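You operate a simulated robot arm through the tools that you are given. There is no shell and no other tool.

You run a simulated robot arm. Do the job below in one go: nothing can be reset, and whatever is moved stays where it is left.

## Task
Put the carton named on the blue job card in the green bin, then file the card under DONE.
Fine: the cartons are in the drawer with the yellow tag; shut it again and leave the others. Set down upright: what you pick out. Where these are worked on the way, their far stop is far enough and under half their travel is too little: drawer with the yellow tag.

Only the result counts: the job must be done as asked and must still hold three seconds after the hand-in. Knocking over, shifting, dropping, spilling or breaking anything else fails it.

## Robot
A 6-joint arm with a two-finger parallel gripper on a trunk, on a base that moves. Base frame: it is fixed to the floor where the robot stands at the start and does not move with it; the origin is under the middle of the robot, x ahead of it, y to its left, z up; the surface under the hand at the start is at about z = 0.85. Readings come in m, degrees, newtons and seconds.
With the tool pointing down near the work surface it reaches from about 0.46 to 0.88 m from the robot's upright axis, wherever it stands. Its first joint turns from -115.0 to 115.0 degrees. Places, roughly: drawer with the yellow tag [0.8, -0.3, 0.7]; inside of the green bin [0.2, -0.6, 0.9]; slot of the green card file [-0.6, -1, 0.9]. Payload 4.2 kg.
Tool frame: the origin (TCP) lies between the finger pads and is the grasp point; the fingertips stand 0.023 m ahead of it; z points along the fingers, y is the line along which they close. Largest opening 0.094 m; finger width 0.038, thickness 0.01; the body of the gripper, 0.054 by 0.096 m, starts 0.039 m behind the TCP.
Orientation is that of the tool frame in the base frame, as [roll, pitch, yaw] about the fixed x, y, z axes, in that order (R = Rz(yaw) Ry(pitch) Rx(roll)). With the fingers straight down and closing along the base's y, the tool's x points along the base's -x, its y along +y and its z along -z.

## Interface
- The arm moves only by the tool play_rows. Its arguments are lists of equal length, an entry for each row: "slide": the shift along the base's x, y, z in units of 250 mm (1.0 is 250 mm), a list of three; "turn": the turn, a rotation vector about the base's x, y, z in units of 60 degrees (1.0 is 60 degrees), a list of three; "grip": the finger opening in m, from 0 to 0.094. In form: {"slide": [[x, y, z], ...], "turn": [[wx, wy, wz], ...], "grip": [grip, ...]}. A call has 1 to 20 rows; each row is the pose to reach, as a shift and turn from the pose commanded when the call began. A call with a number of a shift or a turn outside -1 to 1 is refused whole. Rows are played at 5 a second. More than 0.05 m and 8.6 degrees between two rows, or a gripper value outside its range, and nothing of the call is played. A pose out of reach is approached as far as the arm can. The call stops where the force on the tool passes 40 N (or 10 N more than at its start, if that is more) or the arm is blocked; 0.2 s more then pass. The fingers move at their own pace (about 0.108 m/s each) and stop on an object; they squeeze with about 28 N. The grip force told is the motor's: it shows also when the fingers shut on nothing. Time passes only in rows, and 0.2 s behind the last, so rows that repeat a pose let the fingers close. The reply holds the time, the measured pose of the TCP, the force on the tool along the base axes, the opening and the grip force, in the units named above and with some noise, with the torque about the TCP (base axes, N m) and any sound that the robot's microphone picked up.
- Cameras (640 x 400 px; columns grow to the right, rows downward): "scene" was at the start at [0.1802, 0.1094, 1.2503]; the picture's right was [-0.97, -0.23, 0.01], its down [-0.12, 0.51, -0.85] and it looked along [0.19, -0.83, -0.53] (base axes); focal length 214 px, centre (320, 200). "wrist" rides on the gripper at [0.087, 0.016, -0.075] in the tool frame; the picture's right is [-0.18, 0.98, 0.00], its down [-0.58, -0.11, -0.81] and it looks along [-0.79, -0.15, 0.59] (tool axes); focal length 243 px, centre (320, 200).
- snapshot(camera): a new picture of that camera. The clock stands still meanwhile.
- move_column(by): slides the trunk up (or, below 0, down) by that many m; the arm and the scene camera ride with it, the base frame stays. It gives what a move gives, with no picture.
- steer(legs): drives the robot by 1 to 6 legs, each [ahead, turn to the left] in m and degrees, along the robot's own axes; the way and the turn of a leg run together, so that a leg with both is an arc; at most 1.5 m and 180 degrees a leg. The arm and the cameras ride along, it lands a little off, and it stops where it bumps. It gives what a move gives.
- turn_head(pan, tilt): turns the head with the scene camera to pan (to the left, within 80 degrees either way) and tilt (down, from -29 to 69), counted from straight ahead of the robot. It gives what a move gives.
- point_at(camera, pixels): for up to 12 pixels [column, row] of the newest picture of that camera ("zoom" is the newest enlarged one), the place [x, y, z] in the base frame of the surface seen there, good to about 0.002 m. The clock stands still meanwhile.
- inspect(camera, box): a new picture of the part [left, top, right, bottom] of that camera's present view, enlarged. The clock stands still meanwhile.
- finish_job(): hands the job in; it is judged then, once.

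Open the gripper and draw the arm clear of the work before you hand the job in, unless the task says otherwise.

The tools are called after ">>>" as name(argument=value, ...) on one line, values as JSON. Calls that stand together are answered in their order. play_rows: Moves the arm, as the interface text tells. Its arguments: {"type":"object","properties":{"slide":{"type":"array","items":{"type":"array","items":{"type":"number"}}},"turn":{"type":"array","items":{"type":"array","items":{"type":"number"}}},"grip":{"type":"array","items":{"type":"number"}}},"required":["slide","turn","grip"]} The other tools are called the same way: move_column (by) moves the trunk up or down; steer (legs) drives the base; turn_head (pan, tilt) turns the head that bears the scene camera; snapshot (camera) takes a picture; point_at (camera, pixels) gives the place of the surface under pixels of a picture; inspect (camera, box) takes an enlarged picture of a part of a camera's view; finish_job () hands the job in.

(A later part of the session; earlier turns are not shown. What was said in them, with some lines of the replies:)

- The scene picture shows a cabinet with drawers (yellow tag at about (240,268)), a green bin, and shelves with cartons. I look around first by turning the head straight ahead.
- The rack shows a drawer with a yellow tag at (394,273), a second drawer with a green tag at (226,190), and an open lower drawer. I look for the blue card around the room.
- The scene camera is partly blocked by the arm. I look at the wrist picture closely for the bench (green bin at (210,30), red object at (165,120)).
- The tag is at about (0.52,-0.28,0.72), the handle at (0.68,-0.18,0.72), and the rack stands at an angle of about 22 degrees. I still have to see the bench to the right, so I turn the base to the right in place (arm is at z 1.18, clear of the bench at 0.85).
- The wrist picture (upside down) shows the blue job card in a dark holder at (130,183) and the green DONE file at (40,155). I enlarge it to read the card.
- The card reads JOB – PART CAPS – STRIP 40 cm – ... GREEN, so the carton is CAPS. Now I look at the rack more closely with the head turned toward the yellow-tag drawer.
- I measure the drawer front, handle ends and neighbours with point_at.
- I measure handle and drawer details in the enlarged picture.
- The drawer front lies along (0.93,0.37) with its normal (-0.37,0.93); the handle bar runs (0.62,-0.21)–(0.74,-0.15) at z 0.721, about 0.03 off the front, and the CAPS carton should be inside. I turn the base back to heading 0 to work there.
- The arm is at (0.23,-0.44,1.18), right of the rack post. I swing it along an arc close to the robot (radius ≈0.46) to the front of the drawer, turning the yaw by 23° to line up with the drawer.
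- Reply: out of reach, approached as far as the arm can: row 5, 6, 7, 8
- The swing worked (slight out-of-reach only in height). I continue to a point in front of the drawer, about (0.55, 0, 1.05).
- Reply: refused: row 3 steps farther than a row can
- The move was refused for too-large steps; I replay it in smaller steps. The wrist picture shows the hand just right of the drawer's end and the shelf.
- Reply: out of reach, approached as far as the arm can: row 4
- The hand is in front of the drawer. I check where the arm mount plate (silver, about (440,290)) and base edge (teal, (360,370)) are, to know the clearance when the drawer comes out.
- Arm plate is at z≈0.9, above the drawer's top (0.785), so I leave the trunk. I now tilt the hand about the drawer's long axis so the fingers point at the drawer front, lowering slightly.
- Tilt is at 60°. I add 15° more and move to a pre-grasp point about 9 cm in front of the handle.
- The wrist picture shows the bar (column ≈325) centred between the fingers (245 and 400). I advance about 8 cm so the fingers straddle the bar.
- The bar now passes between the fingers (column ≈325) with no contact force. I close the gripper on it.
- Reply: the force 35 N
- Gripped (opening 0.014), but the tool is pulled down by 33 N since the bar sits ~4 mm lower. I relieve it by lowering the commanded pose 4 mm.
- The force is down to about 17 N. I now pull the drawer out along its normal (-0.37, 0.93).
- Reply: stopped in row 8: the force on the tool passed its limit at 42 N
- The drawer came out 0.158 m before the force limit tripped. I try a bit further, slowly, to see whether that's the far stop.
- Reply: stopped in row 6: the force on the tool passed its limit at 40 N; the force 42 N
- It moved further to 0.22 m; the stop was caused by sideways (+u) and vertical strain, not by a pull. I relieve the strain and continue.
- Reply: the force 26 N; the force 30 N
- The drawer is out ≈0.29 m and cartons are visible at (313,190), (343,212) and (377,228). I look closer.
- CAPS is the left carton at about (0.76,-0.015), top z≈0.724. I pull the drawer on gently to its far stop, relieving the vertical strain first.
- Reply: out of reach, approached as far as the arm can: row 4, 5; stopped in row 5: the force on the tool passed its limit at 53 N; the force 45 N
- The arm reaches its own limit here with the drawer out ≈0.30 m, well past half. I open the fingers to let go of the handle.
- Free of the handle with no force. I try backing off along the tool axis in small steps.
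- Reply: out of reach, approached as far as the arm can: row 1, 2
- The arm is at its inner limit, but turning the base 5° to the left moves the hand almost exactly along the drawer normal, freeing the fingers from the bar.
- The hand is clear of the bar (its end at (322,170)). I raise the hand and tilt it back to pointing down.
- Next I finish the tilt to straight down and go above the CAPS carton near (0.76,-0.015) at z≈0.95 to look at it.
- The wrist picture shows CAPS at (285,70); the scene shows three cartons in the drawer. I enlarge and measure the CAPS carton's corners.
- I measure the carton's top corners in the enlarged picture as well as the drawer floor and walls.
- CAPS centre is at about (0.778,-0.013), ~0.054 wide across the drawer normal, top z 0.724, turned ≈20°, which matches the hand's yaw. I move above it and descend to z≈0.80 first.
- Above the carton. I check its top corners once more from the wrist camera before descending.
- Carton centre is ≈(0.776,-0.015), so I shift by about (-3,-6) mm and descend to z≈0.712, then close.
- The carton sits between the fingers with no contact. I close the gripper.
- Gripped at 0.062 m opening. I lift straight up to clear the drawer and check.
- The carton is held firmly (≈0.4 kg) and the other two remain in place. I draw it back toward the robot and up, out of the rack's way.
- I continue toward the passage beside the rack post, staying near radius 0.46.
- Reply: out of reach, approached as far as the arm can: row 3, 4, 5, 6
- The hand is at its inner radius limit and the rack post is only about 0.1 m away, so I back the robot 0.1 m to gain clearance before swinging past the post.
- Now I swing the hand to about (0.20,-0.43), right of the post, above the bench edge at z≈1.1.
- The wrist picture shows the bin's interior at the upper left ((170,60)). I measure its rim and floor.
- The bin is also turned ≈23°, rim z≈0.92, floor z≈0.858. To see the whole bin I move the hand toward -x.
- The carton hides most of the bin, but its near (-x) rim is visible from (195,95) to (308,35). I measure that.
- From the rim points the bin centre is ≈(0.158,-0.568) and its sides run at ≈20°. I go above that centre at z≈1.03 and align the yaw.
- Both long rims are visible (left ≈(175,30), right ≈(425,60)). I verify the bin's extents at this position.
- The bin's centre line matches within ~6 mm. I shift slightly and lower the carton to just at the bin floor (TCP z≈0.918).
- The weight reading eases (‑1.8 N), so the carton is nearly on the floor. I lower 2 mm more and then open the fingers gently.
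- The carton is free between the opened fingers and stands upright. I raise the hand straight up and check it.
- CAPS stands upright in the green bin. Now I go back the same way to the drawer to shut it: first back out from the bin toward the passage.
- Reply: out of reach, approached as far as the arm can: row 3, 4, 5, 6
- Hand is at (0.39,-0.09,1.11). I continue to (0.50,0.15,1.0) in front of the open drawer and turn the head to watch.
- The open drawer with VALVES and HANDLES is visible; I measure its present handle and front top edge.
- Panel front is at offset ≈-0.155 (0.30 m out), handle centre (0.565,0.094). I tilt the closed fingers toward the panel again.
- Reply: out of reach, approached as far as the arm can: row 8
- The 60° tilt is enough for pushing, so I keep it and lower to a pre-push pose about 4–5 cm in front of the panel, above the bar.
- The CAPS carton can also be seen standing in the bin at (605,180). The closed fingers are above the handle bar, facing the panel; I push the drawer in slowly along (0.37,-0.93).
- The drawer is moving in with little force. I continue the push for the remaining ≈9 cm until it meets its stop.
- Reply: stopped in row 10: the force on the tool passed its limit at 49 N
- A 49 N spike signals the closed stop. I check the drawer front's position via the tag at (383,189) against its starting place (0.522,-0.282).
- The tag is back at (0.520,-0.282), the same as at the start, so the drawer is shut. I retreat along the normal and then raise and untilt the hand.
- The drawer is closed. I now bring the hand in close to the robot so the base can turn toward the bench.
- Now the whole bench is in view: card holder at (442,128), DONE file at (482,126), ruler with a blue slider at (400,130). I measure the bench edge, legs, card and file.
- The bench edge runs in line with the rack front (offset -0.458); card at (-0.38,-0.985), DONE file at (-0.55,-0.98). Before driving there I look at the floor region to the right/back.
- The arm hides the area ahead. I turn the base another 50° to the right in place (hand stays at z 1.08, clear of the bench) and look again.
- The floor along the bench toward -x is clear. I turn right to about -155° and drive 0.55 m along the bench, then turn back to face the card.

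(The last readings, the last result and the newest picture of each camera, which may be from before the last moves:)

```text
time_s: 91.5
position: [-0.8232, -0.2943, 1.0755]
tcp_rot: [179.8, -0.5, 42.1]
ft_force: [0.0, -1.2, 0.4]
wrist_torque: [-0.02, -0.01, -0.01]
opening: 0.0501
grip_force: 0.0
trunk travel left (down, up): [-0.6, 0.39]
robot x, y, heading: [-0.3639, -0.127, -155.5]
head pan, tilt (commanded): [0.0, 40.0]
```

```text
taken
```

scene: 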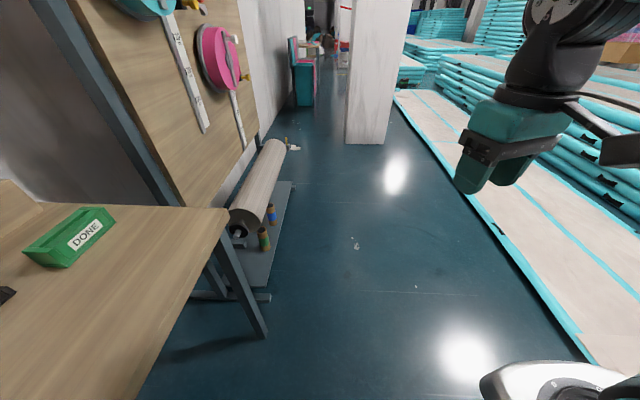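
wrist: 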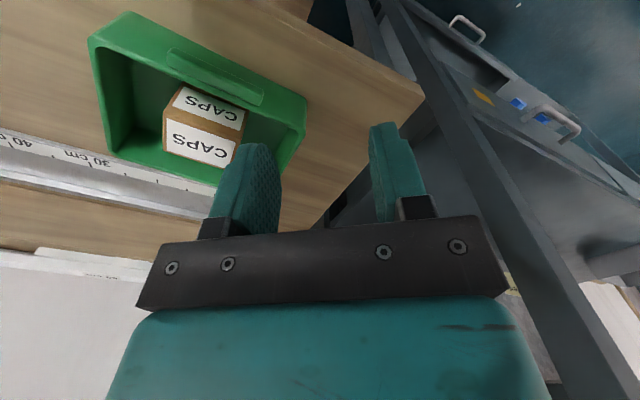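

Ahead is clear; I drive the remaining 0.25 m and turn left to face the card (heading ≈ -68°).

>>> steer(legs=[[0.24, 0]])

>>> steer(legs=[[0, 87]])

>>> turn_head(pan=20, tilt=40)

>>> snapshot(camera="scene")

>>> snapshot(camera="wrist")

```text
time_s: 93.3
position: [-1.0443, -0.3932, 1.0749]
tcp_rot: [179.7, -0.6, 42.0]
ft_force: [-0.6, 0.2, 0.1]
wrist_torque: [0.01, -0.01, -0.01]
opening: 0.0499
grip_force: 0.0
trunk travel left (down, up): [-0.6, 0.39]
robot x, y, heading: [-0.5891, -0.2251, -156.0]
head pan, tilt (commanded): [0.0, 40.0]
```

```text
time_s: 97.4
position: [-0.4394, -0.6905, 1.0748]
tcp_rot: [179.7, -0.5, 129.4]
ft_force: [0.4, 0.3, -0.6]
wrist_torque: [0.0, 0.01, -0.01]
opening: 0.0498
grip_force: 0.2
trunk travel left (down, up): [-0.6, 0.39]
robot x, y, heading: [-0.5872, -0.2253, -68.5]
head pan, tilt (commanded): [0.0, 40.0]
```

```text
time_s: 98.2
position: [-0.4408, -0.6917, 1.0753]
tcp_rot: [179.6, -0.6, 129.4]
ft_force: [0.1, 0.0, -0.5]
wrist_torque: [0.0, 0.02, 0.01]
opening: 0.0502
grip_force: 0.2
trunk travel left (down, up): [-0.6, 0.39]
robot x, y, heading: [-0.5865, -0.2227, -68.4]
head pan, tilt (commanded): [20.0, 40.0]
```

```text
taken
```

scene: 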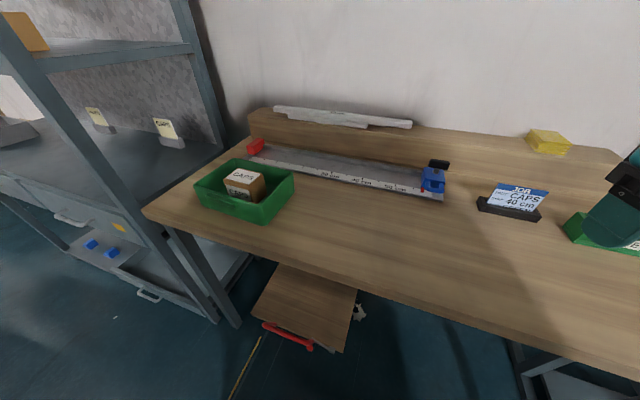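

```text
taken
```

wrist: 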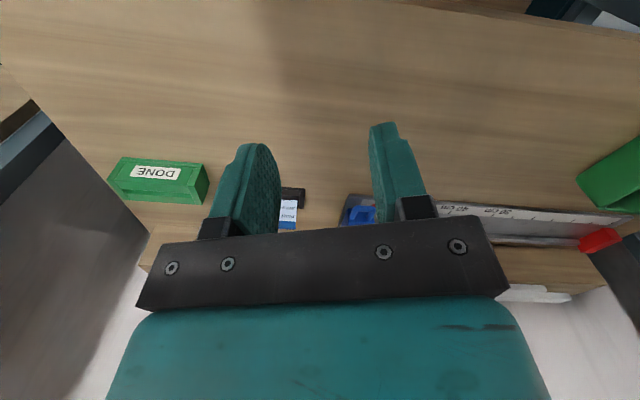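

The robot stands in front of the card and file. I turn the head slightly and enlarge the card and the DONE file for measuring.

>>> turn_head(pan=5, tilt=45)

>>> snapshot(camera="scene")

```text
time_s: 99.0
position: [-0.4397, -0.6899, 1.075]
tcp_rot: [179.7, -0.5, 129.4]
ft_force: [0.1, 0.3, 0.1]
wrist_torque: [0.0, -0.02, -0.01]
opening: 0.0501
grip_force: 0.2
trunk travel left (down, up): [-0.6, 0.39]
robot x, y, heading: [-0.586, -0.2237, -68.5]
head pan, tilt (commanded): [5.0, 45.0]
```

```text
taken
```

scene: 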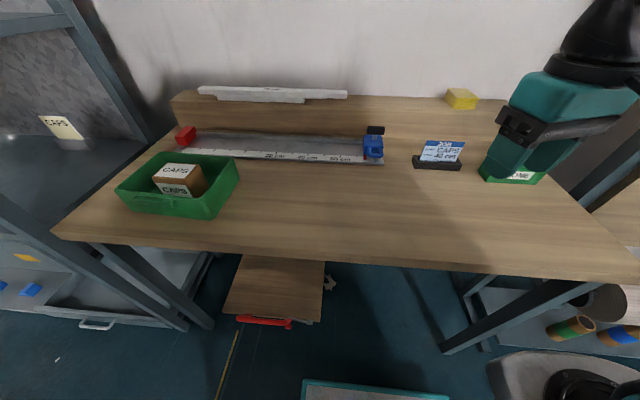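

>>> inspect(camera="scene", box=[400, 125, 480, 180])

```text
7.27 times, centred on (440, 152) of scene
```

zoom: 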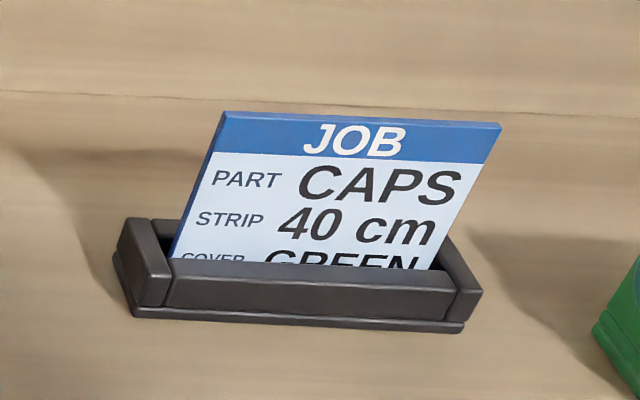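

The card reads JOB / PART CAPS / STRIP 40 cm / COVER GREEN. I measure the card's corners and holder.

>>> point_at(camera="zoom", pixels=[[226, 116], [494, 126], [360, 120], [176, 254], [432, 264], [300, 262], [330, 190], [310, 285], [145, 285], [465, 295], [200, 225], [455, 262]])

>>> point_at(camera="scene", pixels=[[483, 172], [515, 178], [540, 180], [500, 182], [523, 174], [440, 145], [440, 180]])

```text
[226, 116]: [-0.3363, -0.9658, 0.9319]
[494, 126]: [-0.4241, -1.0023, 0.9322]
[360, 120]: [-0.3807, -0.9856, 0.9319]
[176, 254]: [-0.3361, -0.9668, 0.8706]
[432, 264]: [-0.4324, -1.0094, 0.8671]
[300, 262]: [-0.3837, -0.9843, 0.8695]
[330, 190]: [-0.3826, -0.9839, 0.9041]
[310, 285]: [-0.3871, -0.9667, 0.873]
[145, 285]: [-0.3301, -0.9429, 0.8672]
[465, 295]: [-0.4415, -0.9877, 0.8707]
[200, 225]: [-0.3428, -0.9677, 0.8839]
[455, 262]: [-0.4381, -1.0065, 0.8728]
```

```text
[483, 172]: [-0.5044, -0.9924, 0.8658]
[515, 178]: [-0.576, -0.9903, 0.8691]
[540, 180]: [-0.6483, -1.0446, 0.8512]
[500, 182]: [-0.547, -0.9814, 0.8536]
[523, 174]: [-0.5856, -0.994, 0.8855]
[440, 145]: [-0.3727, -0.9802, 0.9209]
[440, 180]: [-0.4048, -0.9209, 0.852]
```

The card's face is vertical at 22° (top edge from (-0.336,-0.966) to (-0.424,-1.002), z 0.932, about 9.5 cm wide). I rotate the hand by about 72° so the fingers close across the card's thickness.

>>> play_rows(slide=[[0, 0, 0], [0, 0, 0], [0, 0, 0], [0, 0, 0], [0, 0, 0], [0, 0, 0], [0, 0, 0], [0, 0, 0]], turn=[[0, 0, 0.125], [0, 0, 0.25], [0, 0, 0.375], [0, 0, 0.5], [0, 0, 0.625], [0, 0, 0.75], [0, 0, 0.875], [0, 0, 1.0]], grip=[0.05, 0.05, 0.05, 0.05, 0.05, 0.05, 0.05, 0.05])

>>> play_rows(slide=[[0.06, -0.12, 0], [0.12, -0.24, 0], [0.16, -0.36, 0], [0.2, -0.48, 0], [0.24, -0.6, 0]], turn=[[0, 0, 0.05], [0, 0, 0.1], [0, 0, 0.15], [0, 0, 0.2], [0, 0, 0.205]], grip=[0.05, 0.05, 0.05, 0.05, 0.05])

>>> snapshot(camera="wrist")

>>> snapshot(camera="scene")

```text
time_s: 100.8
position: [-0.4394, -0.6906, 1.075]
tcp_rot: [179.7, -0.4, -170.5]
ft_force: [-0.2, -1.6, 0.1]
wrist_torque: [0.0, -0.01, -0.02]
opening: 0.0501
grip_force: 0.1
trunk travel left (down, up): [-0.6, 0.39]
robot x, y, heading: [-0.5853, -0.2258, -68.2]
head pan, tilt (commanded): [5.0, 45.0]
```

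```text
time_s: 102.0
position: [-0.3764, -0.8418, 1.0745]
tcp_rot: [179.7, -0.5, -158.1]
ft_force: [-0.1, 1.5, 0.7]
wrist_torque: [-0.03, 0.03, 0.0]
opening: 0.0501
grip_force: 0.0
trunk travel left (down, up): [-0.6, 0.39]
robot x, y, heading: [-0.586, -0.2229, -68.4]
head pan, tilt (commanded): [5.0, 45.0]
```

```text
taken
```

wrist: 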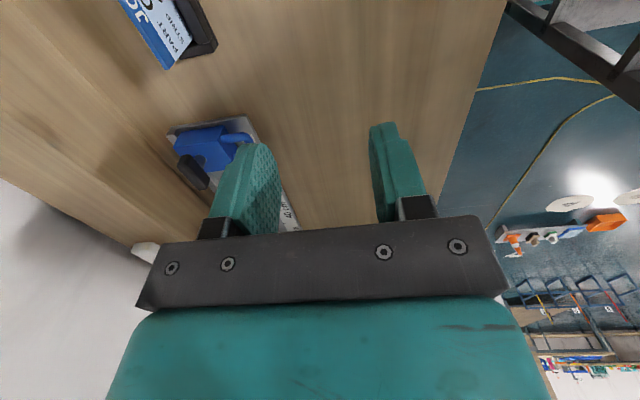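

```text
taken
```

scene: 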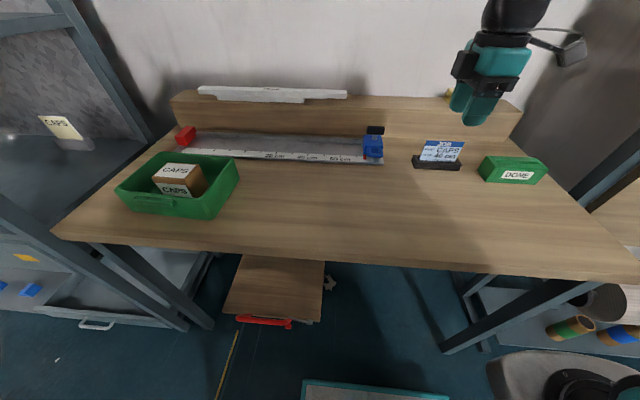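

Yaw is now aligned and the DONE file is unobstructed at (513,170). I enlarge it.

>>> inspect(camera="scene", box=[470, 145, 560, 195])

```text
7.11 times, centred on (515, 170) of scene
```

zoom: 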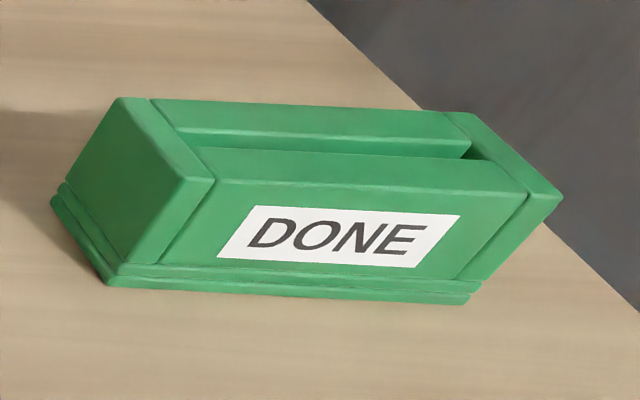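

I measure the slot edges: front-wall top, back-wall front face, and both end caps.

>>> point_at(camera="zoom", pixels=[[200, 160], [490, 175], [345, 168], [330, 152], [330, 142], [330, 120], [330, 186], [165, 125], [210, 148], [465, 150], [500, 150], [160, 145]])

>>> point_at(camera="zoom", pixels=[[120, 100], [213, 182], [150, 100], [445, 113], [560, 193], [300, 108], [300, 135], [400, 140], [250, 131], [480, 158], [530, 190], [340, 235]])

```text
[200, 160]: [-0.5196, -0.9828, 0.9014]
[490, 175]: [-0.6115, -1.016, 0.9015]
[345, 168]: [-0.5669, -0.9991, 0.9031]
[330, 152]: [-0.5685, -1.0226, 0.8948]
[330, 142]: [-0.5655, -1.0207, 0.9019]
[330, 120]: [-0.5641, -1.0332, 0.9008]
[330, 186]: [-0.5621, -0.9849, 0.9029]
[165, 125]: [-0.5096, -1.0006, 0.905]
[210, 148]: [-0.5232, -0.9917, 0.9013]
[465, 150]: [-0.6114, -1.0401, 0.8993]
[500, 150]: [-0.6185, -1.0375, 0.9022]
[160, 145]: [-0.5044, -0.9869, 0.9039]
```

```text
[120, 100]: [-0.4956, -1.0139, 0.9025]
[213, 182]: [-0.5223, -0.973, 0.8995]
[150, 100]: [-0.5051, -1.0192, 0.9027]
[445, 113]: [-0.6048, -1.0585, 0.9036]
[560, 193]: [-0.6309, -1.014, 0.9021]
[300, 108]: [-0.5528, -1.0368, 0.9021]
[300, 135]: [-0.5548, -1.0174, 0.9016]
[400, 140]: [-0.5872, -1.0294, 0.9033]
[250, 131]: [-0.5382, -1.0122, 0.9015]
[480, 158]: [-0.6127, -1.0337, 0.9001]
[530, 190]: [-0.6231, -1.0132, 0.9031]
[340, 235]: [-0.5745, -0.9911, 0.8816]
```

Slot geometry: top z≈0.902, slot between offsets ≈-0.729 and -0.740 (about 1 cm wide), length ≈0.10 centred at u≈-0.90. First I check the ledge behind the card, then move above the card at z≈1.0.

>>> point_at(camera="scene", pixels=[[430, 115], [430, 128], [430, 105], [462, 100], [520, 120], [374, 132], [374, 150]])

>>> play_rows(slide=[[0, -0.14, 0], [0, -0.28, 0], [-0.005, -0.42, -0.05], [-0.013, -0.574, -0.15], [-0.013, -0.574, -0.3]], turn=[[0, 0, 0], [0, 0, 0], [0, 0, 0], [0, 0, 0], [0, 0, 0]], grip=[0.05, 0.05, 0.05, 0.05, 0.05])

>>> snapshot(camera="wrist")

>>> snapshot(camera="scene")

```text
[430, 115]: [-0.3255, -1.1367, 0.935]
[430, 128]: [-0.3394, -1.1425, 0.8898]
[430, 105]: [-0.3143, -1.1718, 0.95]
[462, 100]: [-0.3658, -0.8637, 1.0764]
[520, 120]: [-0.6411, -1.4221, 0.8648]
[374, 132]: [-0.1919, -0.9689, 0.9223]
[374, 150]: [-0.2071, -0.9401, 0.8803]
```

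```text
time_s: 103.2
position: [-0.3841, -0.9852, 1.0001]
tcp_rot: [179.6, -0.6, -158.3]
ft_force: [0.2, 0.7, 0.8]
wrist_torque: [-0.05, -0.02, 0.01]
opening: 0.0502
grip_force: 0.0
trunk travel left (down, up): [-0.6, 0.39]
robot x, y, heading: [-0.5857, -0.2237, -68.6]
head pan, tilt (commanded): [5.0, 45.0]
```

```text
taken
```

wrist: 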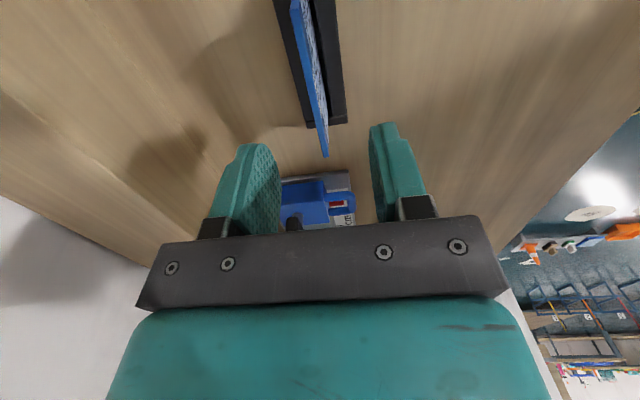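

```text
taken
```

scene: 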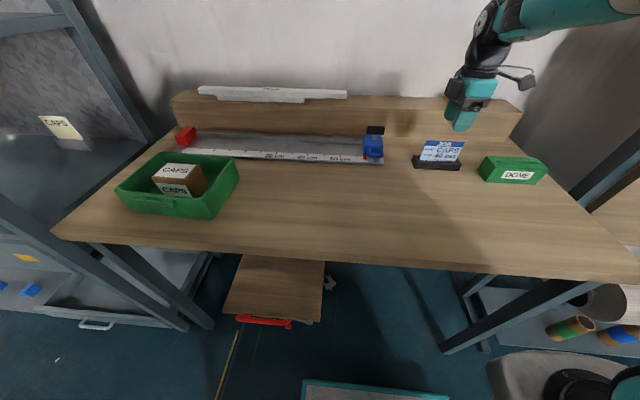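

The wrist camera sees the card's top edge (300,30)–(325,150) between the fingers. I measure it there for centring.

>>> inspect(camera="wrist", box=[260, 0, 380, 160])

>>> point_at(camera="wrist", pixels=[[297, 10], [303, 40], [309, 70], [315, 100], [321, 130], [325, 150], [275, 180], [375, 170]])

```text
2.50 times, centred on (320, 80) of wrist
```

zoom: 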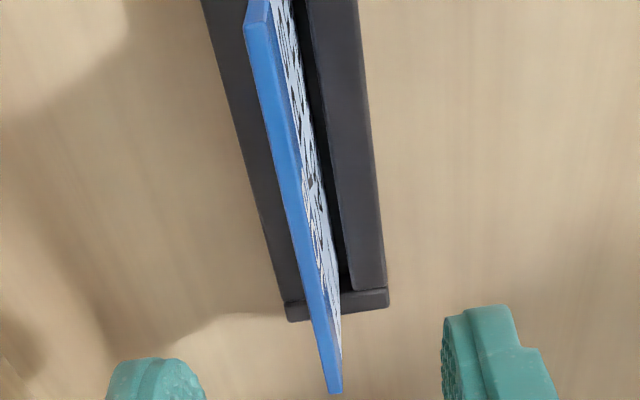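

```text
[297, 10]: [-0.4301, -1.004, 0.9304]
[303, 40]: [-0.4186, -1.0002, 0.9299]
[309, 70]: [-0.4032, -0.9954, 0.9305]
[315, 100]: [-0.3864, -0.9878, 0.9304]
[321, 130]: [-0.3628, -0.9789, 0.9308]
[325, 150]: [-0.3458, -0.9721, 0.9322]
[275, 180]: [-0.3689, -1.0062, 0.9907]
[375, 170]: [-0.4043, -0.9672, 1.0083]
```

Card top edge sits at offset -0.775; the hand is within 2 mm. I shift 4 mm along the card, narrow the opening and descend to z≈0.926.

>>> play_rows(slide=[[0.017, 0.0, -0.04], [0.017, 0.0, -0.12], [0.017, 0.0, -0.2], [0.017, 0.0, -0.26], [0.017, 0.0, -0.296]], turn=[[0, 0, 0], [0, 0, 0], [0, 0, 0], [0, 0, 0], [0, 0, 0]], grip=[0.05, 0.05, 0.05, 0.05, 0.05])

>>> snapshot(camera="wrist")

>>> snapshot(camera="scene")

```text
time_s: 104.4
position: [-0.3807, -0.9832, 0.9258]
tcp_rot: [179.7, -0.5, -158.2]
ft_force: [0.1, 0.3, 0.8]
wrist_torque: [-0.01, -0.03, 0.01]
opening: 0.0498
grip_force: 0.0
trunk travel left (down, up): [-0.6, 0.39]
robot x, y, heading: [-0.5858, -0.2274, -68.4]
head pan, tilt (commanded): [5.0, 45.0]
```

```text
taken
```

wrist: 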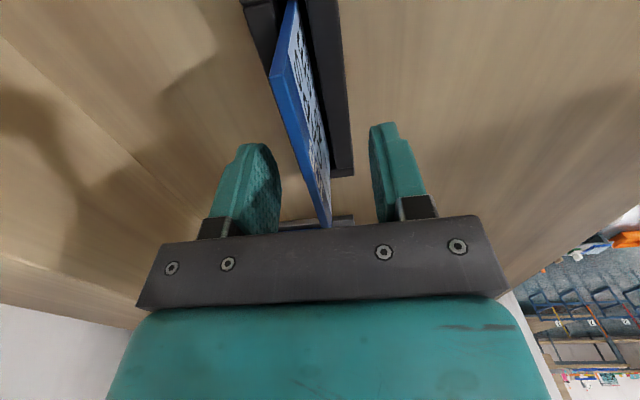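

```text
taken
```

scene: 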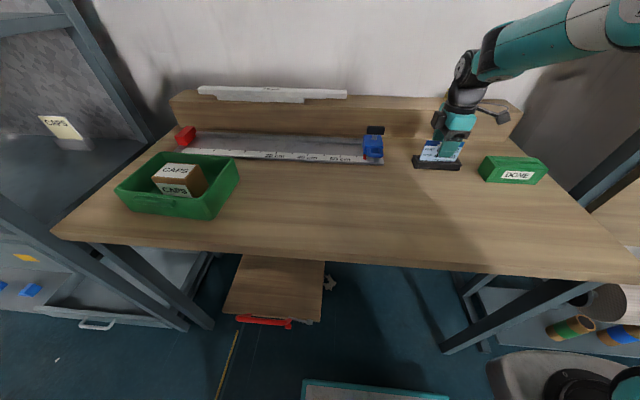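

The card is between the fingers, clear of the holder. I close the gripper on it in stages.

>>> play_rows(slide=[[0, 0, 0], [0, 0, 0], [0, 0, 0], [0, 0, 0], [0, 0, 0]], turn=[[0, 0, 0], [0, 0, 0], [0, 0, 0], [0, 0, 0], [0, 0, 0]], grip=[0.03, 0.018, 0.01, 0.0, 0.0])

>>> snapshot(camera="wrist")

```text
time_s: 105.6
position: [-0.3812, -0.9838, 0.9271]
tcp_rot: [179.7, -0.6, -158.4]
ft_force: [0.8, -0.6, -0.4]
wrist_torque: [0.01, 0.0, 0.0]
opening: 0.0041
grip_force: 27.8
trunk travel left (down, up): [-0.6, 0.39]
robot x, y, heading: [-0.5875, -0.2269, -68.6]
head pan, tilt (commanded): [5.0, 45.0]
```

```text
taken
```

wrist: 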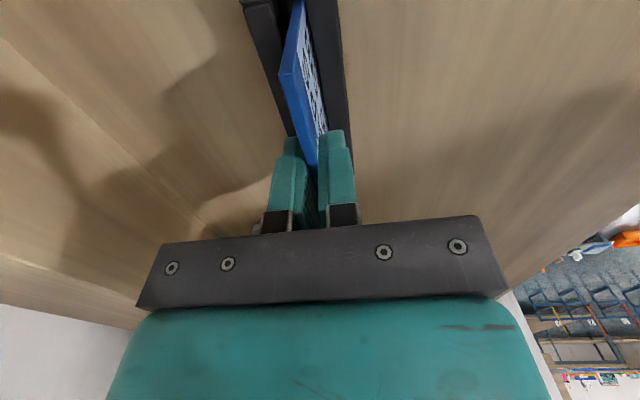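

The card (4 mm thick) is gripped with no side force. I lift it straight up 9 cm out of the holder.

>>> play_rows(slide=[[0, 0, 0.03], [0, 0, 0.07], [0, 0, 0.12], [0, 0, 0.18], [0, 0, 0.24], [0, 0, 0.3], [0, 0, 0.36], [0, 0, 0.4]], turn=[[0, 0, 0], [0, 0, 0], [0, 0, 0], [0, 0, 0], [0, 0, 0], [0, 0, 0], [0, 0, 0], [0, 0, 0]], grip=[0, 0, 0, 0, 0, 0, 0, 0])

>>> snapshot(camera="scene")

>>> inspect(camera="scene", box=[390, 60, 570, 200])

```text
time_s: 107.4
position: [-0.3785, -0.9852, 1.0266]
tcp_rot: [179.7, -0.5, -158.3]
ft_force: [-1.1, 0.9, -1.1]
wrist_torque: [0.0, 0.01, -0.02]
opening: 0.0041
grip_force: 27.9
trunk travel left (down, up): [-0.6, 0.39]
robot x, y, heading: [-0.5867, -0.2254, -68.2]
head pan, tilt (commanded): [5.0, 45.0]
```

```text
taken
```

scene: 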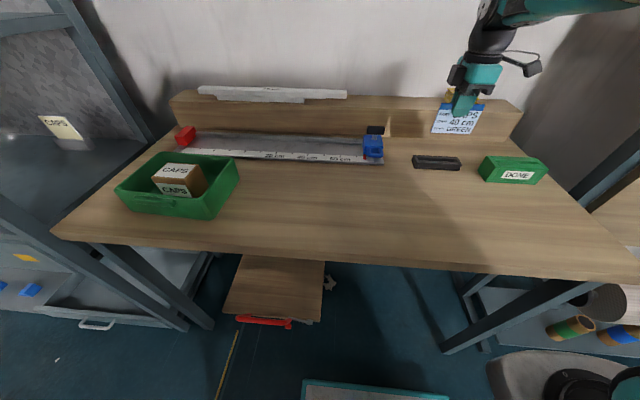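

```text
2.86 times, centred on (480, 130) of scene
```

zoom: 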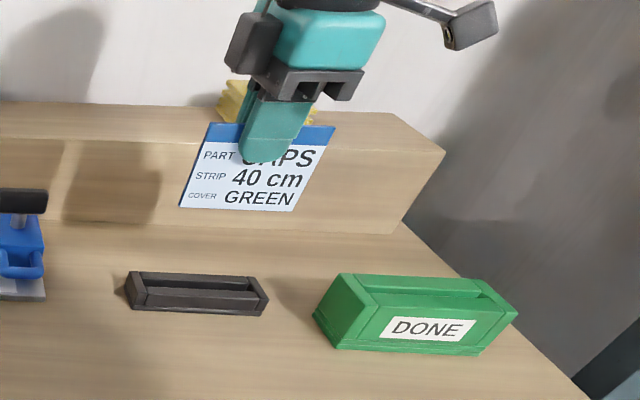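

The card is out and the holder stayed put. I measure the card in hand: corners in the enlarged picture.

>>> inspect(camera="scene", box=[420, 85, 500, 145])

```text
6.67 times, centred on (460, 115) of scene
```

zoom: 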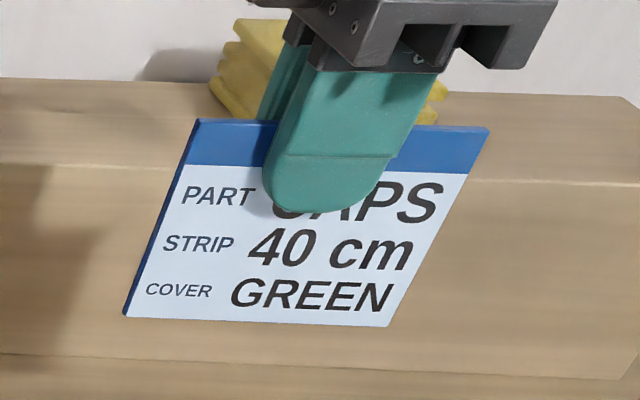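

>>> point_at(camera="zoom", pixels=[[202, 123], [484, 130], [128, 312], [384, 322], [255, 316], [165, 215], [440, 215], [225, 160], [345, 318], [197, 125]])

```text
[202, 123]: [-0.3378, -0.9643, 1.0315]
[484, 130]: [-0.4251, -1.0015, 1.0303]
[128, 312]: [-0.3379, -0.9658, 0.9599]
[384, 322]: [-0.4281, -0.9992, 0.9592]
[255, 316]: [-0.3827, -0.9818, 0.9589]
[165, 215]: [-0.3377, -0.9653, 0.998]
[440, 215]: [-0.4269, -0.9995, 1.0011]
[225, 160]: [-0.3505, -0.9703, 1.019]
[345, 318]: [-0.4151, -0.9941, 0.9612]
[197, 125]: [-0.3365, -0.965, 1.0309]
```

Card: 97 mm wide, 75 mm tall, bottom at z 0.959 with the TCP at 1.027. I carry it over the DONE slot centre (u≈-0.90, offset≈-0.735) at this height.

>>> play_rows(slide=[[-0.12, -0.02, 0], [-0.25, -0.04, 0], [-0.38, -0.06, 0], [-0.5, -0.08, 0], [-0.62, -0.1, 0], [-0.7, -0.115, 0], [-0.739, -0.121, 0], [-0.739, -0.121, -0.06]], turn=[[0, 0, 0], [0, 0, 0], [0, 0, 0], [0, 0, 0], [0, 0, 0], [0, 0, 0], [0, 0, 0], [0, 0, 0]], grip=[0, 0, 0, 0, 0, 0, 0, 0])

>>> turn_head(pan=-5, tilt=50)

>>> snapshot(camera="scene")

>>> snapshot(camera="wrist")

```text
time_s: 109.2
position: [-0.5644, -1.013, 1.0104]
tcp_rot: [179.5, -0.6, -158.2]
ft_force: [-0.5, -0.2, 0.5]
wrist_torque: [0.03, 0.01, 0.01]
opening: 0.0041
grip_force: 28.2
trunk travel left (down, up): [-0.6, 0.39]
robot x, y, heading: [-0.5834, -0.2219, -68.7]
head pan, tilt (commanded): [5.0, 45.0]
```

```text
time_s: 109.9
position: [-0.5631, -1.0122, 1.0112]
tcp_rot: [179.7, -0.5, -158.4]
ft_force: [0.9, -0.1, 0.6]
wrist_torque: [-0.02, -0.06, 0.01]
opening: 0.0041
grip_force: 28.8
trunk travel left (down, up): [-0.6, 0.39]
robot x, y, heading: [-0.5873, -0.228, -68.7]
head pan, tilt (commanded): [-5.0, 50.0]
```

```text
taken
```

scene: 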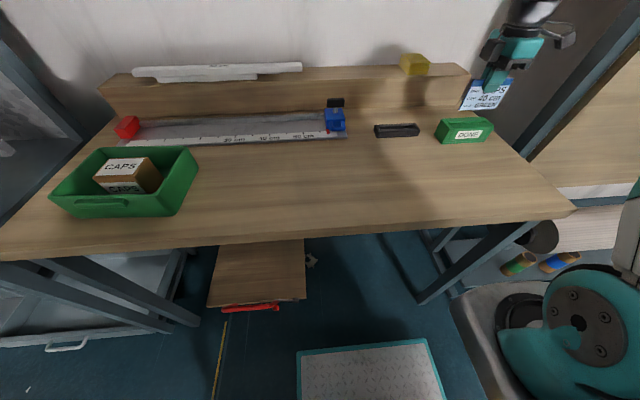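

```text
taken
```

wrist: 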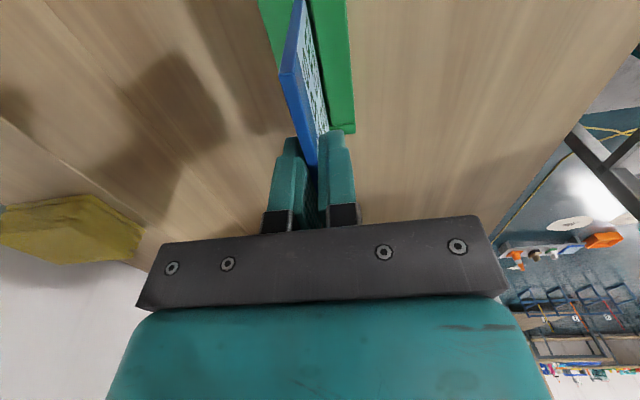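

The card hovers above the file. I enlarge this area and measure both the card's lower corners and the slot ends.

>>> inspect(camera="scene", box=[430, 70, 520, 150])

```text
5.00 times, centred on (475, 110) of scene
```

zoom: 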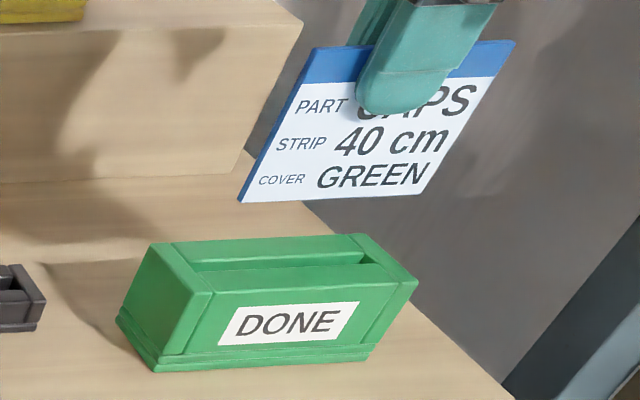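

>>> point_at(camera="zoom", pixels=[[243, 198], [418, 192], [330, 197], [190, 262], [360, 250], [280, 268], [280, 258], [280, 278], [196, 272], [368, 262], [180, 255], [372, 250]])

>>> inspect(camera="scene", box=[430, 108, 500, 150])

```text
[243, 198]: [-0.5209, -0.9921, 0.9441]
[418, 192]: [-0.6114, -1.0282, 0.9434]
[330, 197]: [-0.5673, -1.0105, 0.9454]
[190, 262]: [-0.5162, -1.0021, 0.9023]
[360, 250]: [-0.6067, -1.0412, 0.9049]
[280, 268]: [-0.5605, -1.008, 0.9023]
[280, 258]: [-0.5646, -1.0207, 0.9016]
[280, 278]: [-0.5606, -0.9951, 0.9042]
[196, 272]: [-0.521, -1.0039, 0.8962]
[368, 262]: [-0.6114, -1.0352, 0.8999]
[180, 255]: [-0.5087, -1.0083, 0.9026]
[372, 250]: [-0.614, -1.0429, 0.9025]
```

```text
9.14 times, centred on (465, 129) of scene
```

zoom: 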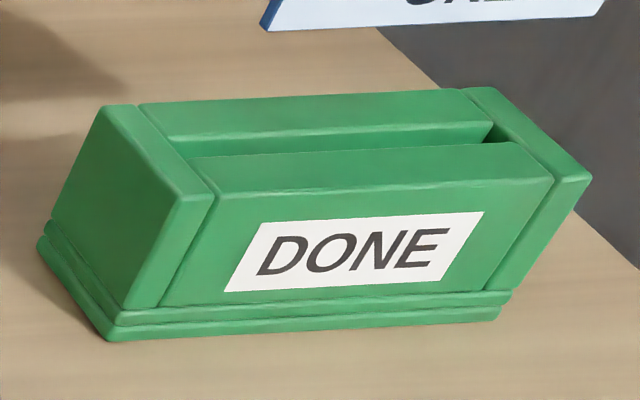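

I take precise points along the slot's four edges in this closer picture.

>>> point_at(camera="zoom", pixels=[[250, 158], [350, 154], [450, 149], [250, 131], [350, 127], [450, 122], [164, 142], [176, 157], [500, 122], [516, 138], [220, 150], [400, 141]])

>>> point_at(camera="zoom", pixels=[[108, 108], [182, 196], [488, 90], [588, 176], [60, 220], [278, 28], [440, 22], [600, 10], [276, 20], [215, 200], [550, 185], [192, 160]])

```text
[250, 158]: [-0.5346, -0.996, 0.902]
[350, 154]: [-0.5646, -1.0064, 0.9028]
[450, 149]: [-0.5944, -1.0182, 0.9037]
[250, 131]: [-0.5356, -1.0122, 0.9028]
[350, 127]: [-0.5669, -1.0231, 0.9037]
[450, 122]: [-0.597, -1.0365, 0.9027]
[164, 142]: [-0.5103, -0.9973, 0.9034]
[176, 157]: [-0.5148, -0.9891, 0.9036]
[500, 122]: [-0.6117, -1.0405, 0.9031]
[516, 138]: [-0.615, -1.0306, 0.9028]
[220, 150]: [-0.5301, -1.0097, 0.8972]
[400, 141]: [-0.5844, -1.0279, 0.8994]
```

```text
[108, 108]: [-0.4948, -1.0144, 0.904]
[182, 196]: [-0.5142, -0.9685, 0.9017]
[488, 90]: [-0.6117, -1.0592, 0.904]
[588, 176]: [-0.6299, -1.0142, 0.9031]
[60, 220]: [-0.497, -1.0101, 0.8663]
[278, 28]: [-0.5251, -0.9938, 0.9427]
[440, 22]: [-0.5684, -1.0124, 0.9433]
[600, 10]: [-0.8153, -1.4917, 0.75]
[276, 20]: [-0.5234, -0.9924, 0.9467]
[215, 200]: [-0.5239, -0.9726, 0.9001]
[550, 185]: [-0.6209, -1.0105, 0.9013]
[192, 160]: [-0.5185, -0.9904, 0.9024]
```

Card bottom: mid-plane at offset -0.731, centre u≈-0.8997; slot centre is offset -0.734, u≈-0.8985 (slot ≈0.105×0.012). I correct by (+2,-2.5) mm and lower so the card's edge enters ≈7 mm.

>>> play_rows(slide=[[0.009, -0.01, 0], [0.009, -0.01, -0.05], [0.009, -0.01, -0.1], [0.009, -0.01, -0.14], [0.009, -0.01, -0.17], [0.009, -0.01, -0.196], [0.009, -0.01, -0.196]], turn=[[0, 0, 0], [0, 0, 0], [0, 0, 0], [0, 0, 0], [0, 0, 0], [0, 0, 0], [0, 0, 0]], grip=[0, 0, 0, 0, 0, 0, 0])

>>> inspect(camera="scene", box=[430, 80, 510, 150])

```text
time_s: 111.5
position: [-0.5604, -1.016, 0.9618]
tcp_rot: [179.8, -0.5, -158.2]
ft_force: [-0.1, 0.2, -1.1]
wrist_torque: [0.02, -0.02, -0.02]
opening: 0.0043
grip_force: 28.4
trunk travel left (down, up): [-0.6, 0.39]
robot x, y, heading: [-0.5851, -0.2286, -68.5]
head pan, tilt (commanded): [-5.0, 50.0]
```

```text
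5.71 times, centred on (470, 115) of scene
```

zoom: 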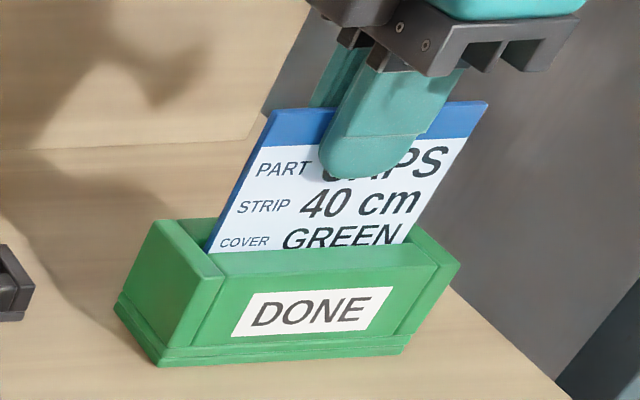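

The card's lower edge is inside the slot with no contact force. I lower it further, slowly, to TCP z≈0.930.

>>> play_rows(slide=[[0, 0, -0.02], [0, 0, -0.04], [0, 0, -0.06], [0, 0, -0.08], [0, 0, -0.1], [0, 0, -0.115], [0, 0, -0.125]], turn=[[0, 0, 0], [0, 0, 0], [0, 0, 0], [0, 0, 0], [0, 0, 0], [0, 0, 0], [0, 0, 0]], grip=[0, 0, 0, 0, 0, 0, 0])

>>> inspect(camera="scene", box=[430, 80, 510, 150])

>>> snapshot(camera="wrist")

```text
time_s: 113.1
position: [-0.56, -1.0176, 0.9323]
tcp_rot: [179.8, -0.6, -158.3]
ft_force: [1.4, 0.2, 10.1]
wrist_torque: [0.06, -0.2, -0.05]
opening: 0.0043
grip_force: 27.5
trunk travel left (down, up): [-0.6, 0.39]
robot x, y, heading: [-0.5881, -0.2249, -68.3]
head pan, tilt (commanded): [-5.0, 50.0]
```

```text
5.71 times, centred on (470, 115) of scene
```

zoom: 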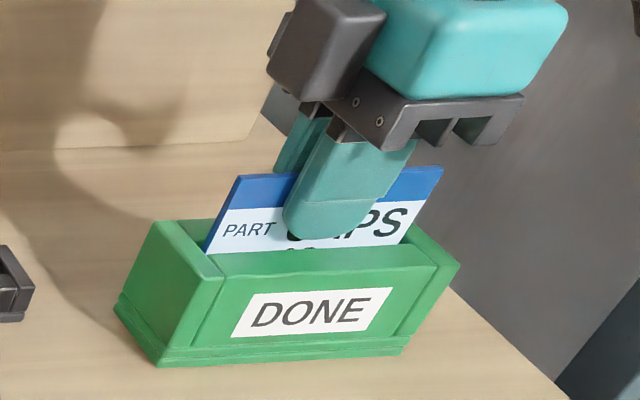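

```text
taken
```

wrist: 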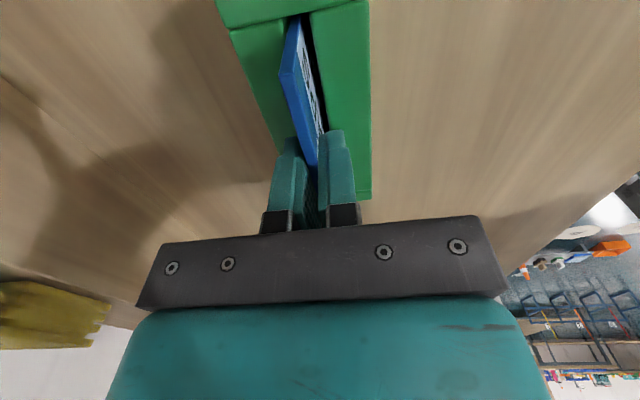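

A 10 N upward force shows the card has reached the slot's floor. I back up 1 mm and open the fingers to let go.

>>> play_rows(slide=[[0, 0, 0.004], [0, 0, 0.004], [0, 0, 0.004], [0, 0, 0.004], [0, 0, 0.004]], turn=[[0, 0, 0], [0, 0, 0], [0, 0, 0], [0, 0, 0], [0, 0, 0]], grip=[0.0, 0.01, 0.02, 0.035, 0.04])

>>> snapshot(camera="wrist")

```text
time_s: 114.3
position: [-0.5592, -1.0162, 0.9312]
tcp_rot: [179.7, -0.5, -158.3]
ft_force: [0.4, 0.3, -0.6]
wrist_torque: [0.0, -0.01, 0.0]
opening: 0.0398
grip_force: 0.0
trunk travel left (down, up): [-0.6, 0.39]
robot x, y, heading: [-0.586, -0.2275, -68.6]
head pan, tilt (commanded): [-5.0, 50.0]
```

```text
taken
```

wrist: 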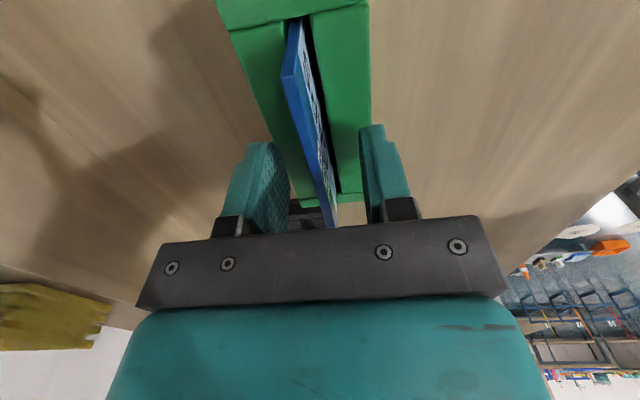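

The fingers are open and the card stands free in the slot. I raise the hand straight up and then draw it back toward the robot.

>>> play_rows(slide=[[0, 0, 0.04], [0, 0, 0.12], [0, 0, 0.24], [0, 0, 0.38], [0, 0, 0.52], [0, 0.1, 0.62], [0, 0.25, 0.66], [0, 0.4, 0.66], [0, 0.55, 0.66], [0, 0.7, 0.66]], turn=[[0, 0, 0], [0, 0, 0], [0, 0, 0], [0, 0, 0], [0, 0, 0], [0, 0, 0], [0, 0, 0], [0, 0, 0], [0, 0, 0], [0, 0, 0]], grip=[0.04, 0.04, 0.04, 0.05, 0.06, 0.07, 0.08, 0.09, 0.094, 0.094])

>>> snapshot(camera="scene")

>>> inspect(camera="scene", box=[350, 60, 510, 160])

```text
time_s: 116.5
position: [-0.561, -0.842, 1.0939]
tcp_rot: [179.7, -0.5, -158.2]
ft_force: [0.2, -0.1, -0.8]
wrist_torque: [0.01, 0.0, -0.02]
opening: 0.0943
grip_force: 0.2
trunk travel left (down, up): [-0.6, 0.39]
robot x, y, heading: [-0.5871, -0.2242, -68.3]
head pan, tilt (commanded): [-5.0, 50.0]
```

```text
taken
```

scene: 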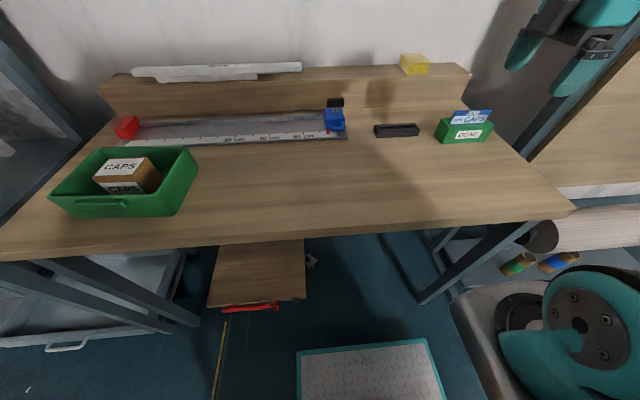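

```text
4.00 times, centred on (430, 110) of scene
```

zoom: 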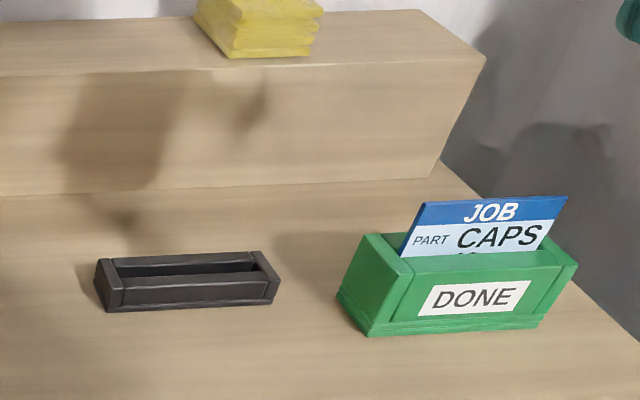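

The card stands in the DONE file and the CAPS carton in the bin. I check the drawer once more from here by panning the head left.

>>> turn_head(pan=50, tilt=30)

>>> snapshot(camera="scene")

>>> inspect(camera="scene", box=[100, 80, 420, 300])

```text
time_s: 117.7
position: [-0.5593, -0.8421, 1.0962]
tcp_rot: [179.7, -0.6, -158.2]
ft_force: [0.0, -0.1, 0.5]
wrist_torque: [0.03, 0.0, -0.01]
opening: 0.0939
grip_force: 0.0
trunk travel left (down, up): [-0.6, 0.39]
robot x, y, heading: [-0.5845, -0.2272, -68.5]
head pan, tilt (commanded): [50.0, 30.0]
```

```text
taken
```

scene: 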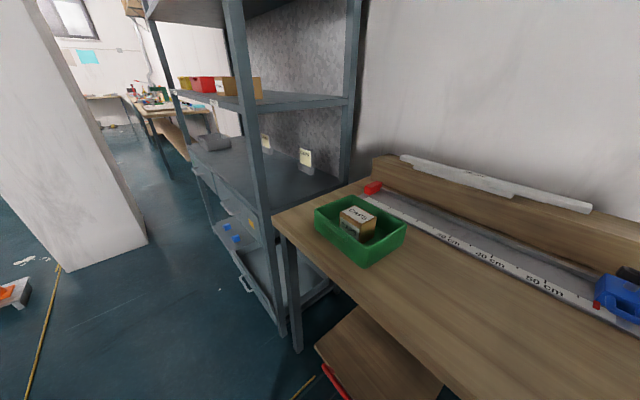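

```text
1.82 times, centred on (260, 190) of scene
```

zoom: 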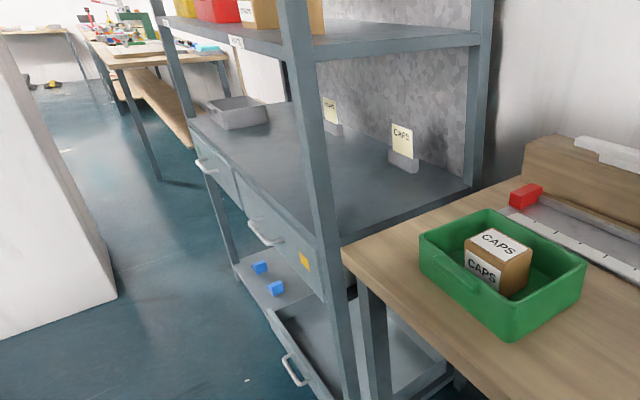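

The drawer front looks flush with its neighbour. I confirm by measuring the tag (303,261) and handle.

>>> point_at(camera="zoom", pixels=[[304, 262], [290, 250], [222, 180], [500, 242], [515, 285]])

```text
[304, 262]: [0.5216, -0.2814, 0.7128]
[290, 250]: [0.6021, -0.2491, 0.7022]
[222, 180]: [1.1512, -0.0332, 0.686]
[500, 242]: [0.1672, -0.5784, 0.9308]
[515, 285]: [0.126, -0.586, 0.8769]
```

The tag is at (0.522,-0.281) as at the start, so the drawer is shut; the carton is upright in the bin. I draw the open hand further back from the bench before handing in.

>>> play_rows(slide=[[0, 0.12, 0.05], [0, 0.24, 0.1], [0.02, 0.36, 0.15], [0.04, 0.48, 0.2], [0.04, 0.48, 0.2]], turn=[[0, 0, 0], [0, 0, 0], [0, 0, 0], [0, 0, 0], [0, 0, 0]], grip=[0.094, 0.094, 0.094, 0.094, 0.094])

```text
time_s: 118.9
position: [-0.5531, -0.7189, 1.1472]
tcp_rot: [179.6, -0.6, -158.3]
ft_force: [-0.2, -0.5, 0.1]
wrist_torque: [0.02, -0.01, -0.02]
opening: 0.0939
grip_force: 0.0
trunk travel left (down, up): [-0.6, 0.39]
robot x, y, heading: [-0.5838, -0.227, -68.5]
head pan, tilt (commanded): [50.0, 30.0]
```

The carton is upright in the bin, the drawer is shut, the card is in the DONE file, and the open hand is clear at (-0.55,-0.72,1.15). I hand the job in.

>>> finish_job()

```text
The job is handed in.
```

The job is handed in. I haven't seen the judge's verdict, but every check I made beforehand matched the task.

- **Carton:** the blue card reads JOB, PART CAPS, STRIP 40 cm, COVER GREEN. The CAPS carton is standing upright in the green bin.
- **Drawer:** I pulled the yellow-tag drawer out about 0.30 m, until the arm ran out of reach. I never reached its far stop, so I couldn't measure the full travel. From the rack's depth I judged it was well past half. The VALVES and HANDLES cartons stayed inside. The drawer is shut, with the tag back within 1 mm of where it started.
- **Card:** it is standing in the slot of the DONE file, lowered until it touched the bottom. The dark holder it came from stayed in place.
- **Arm:** the gripper is open and drawn back from the bench.
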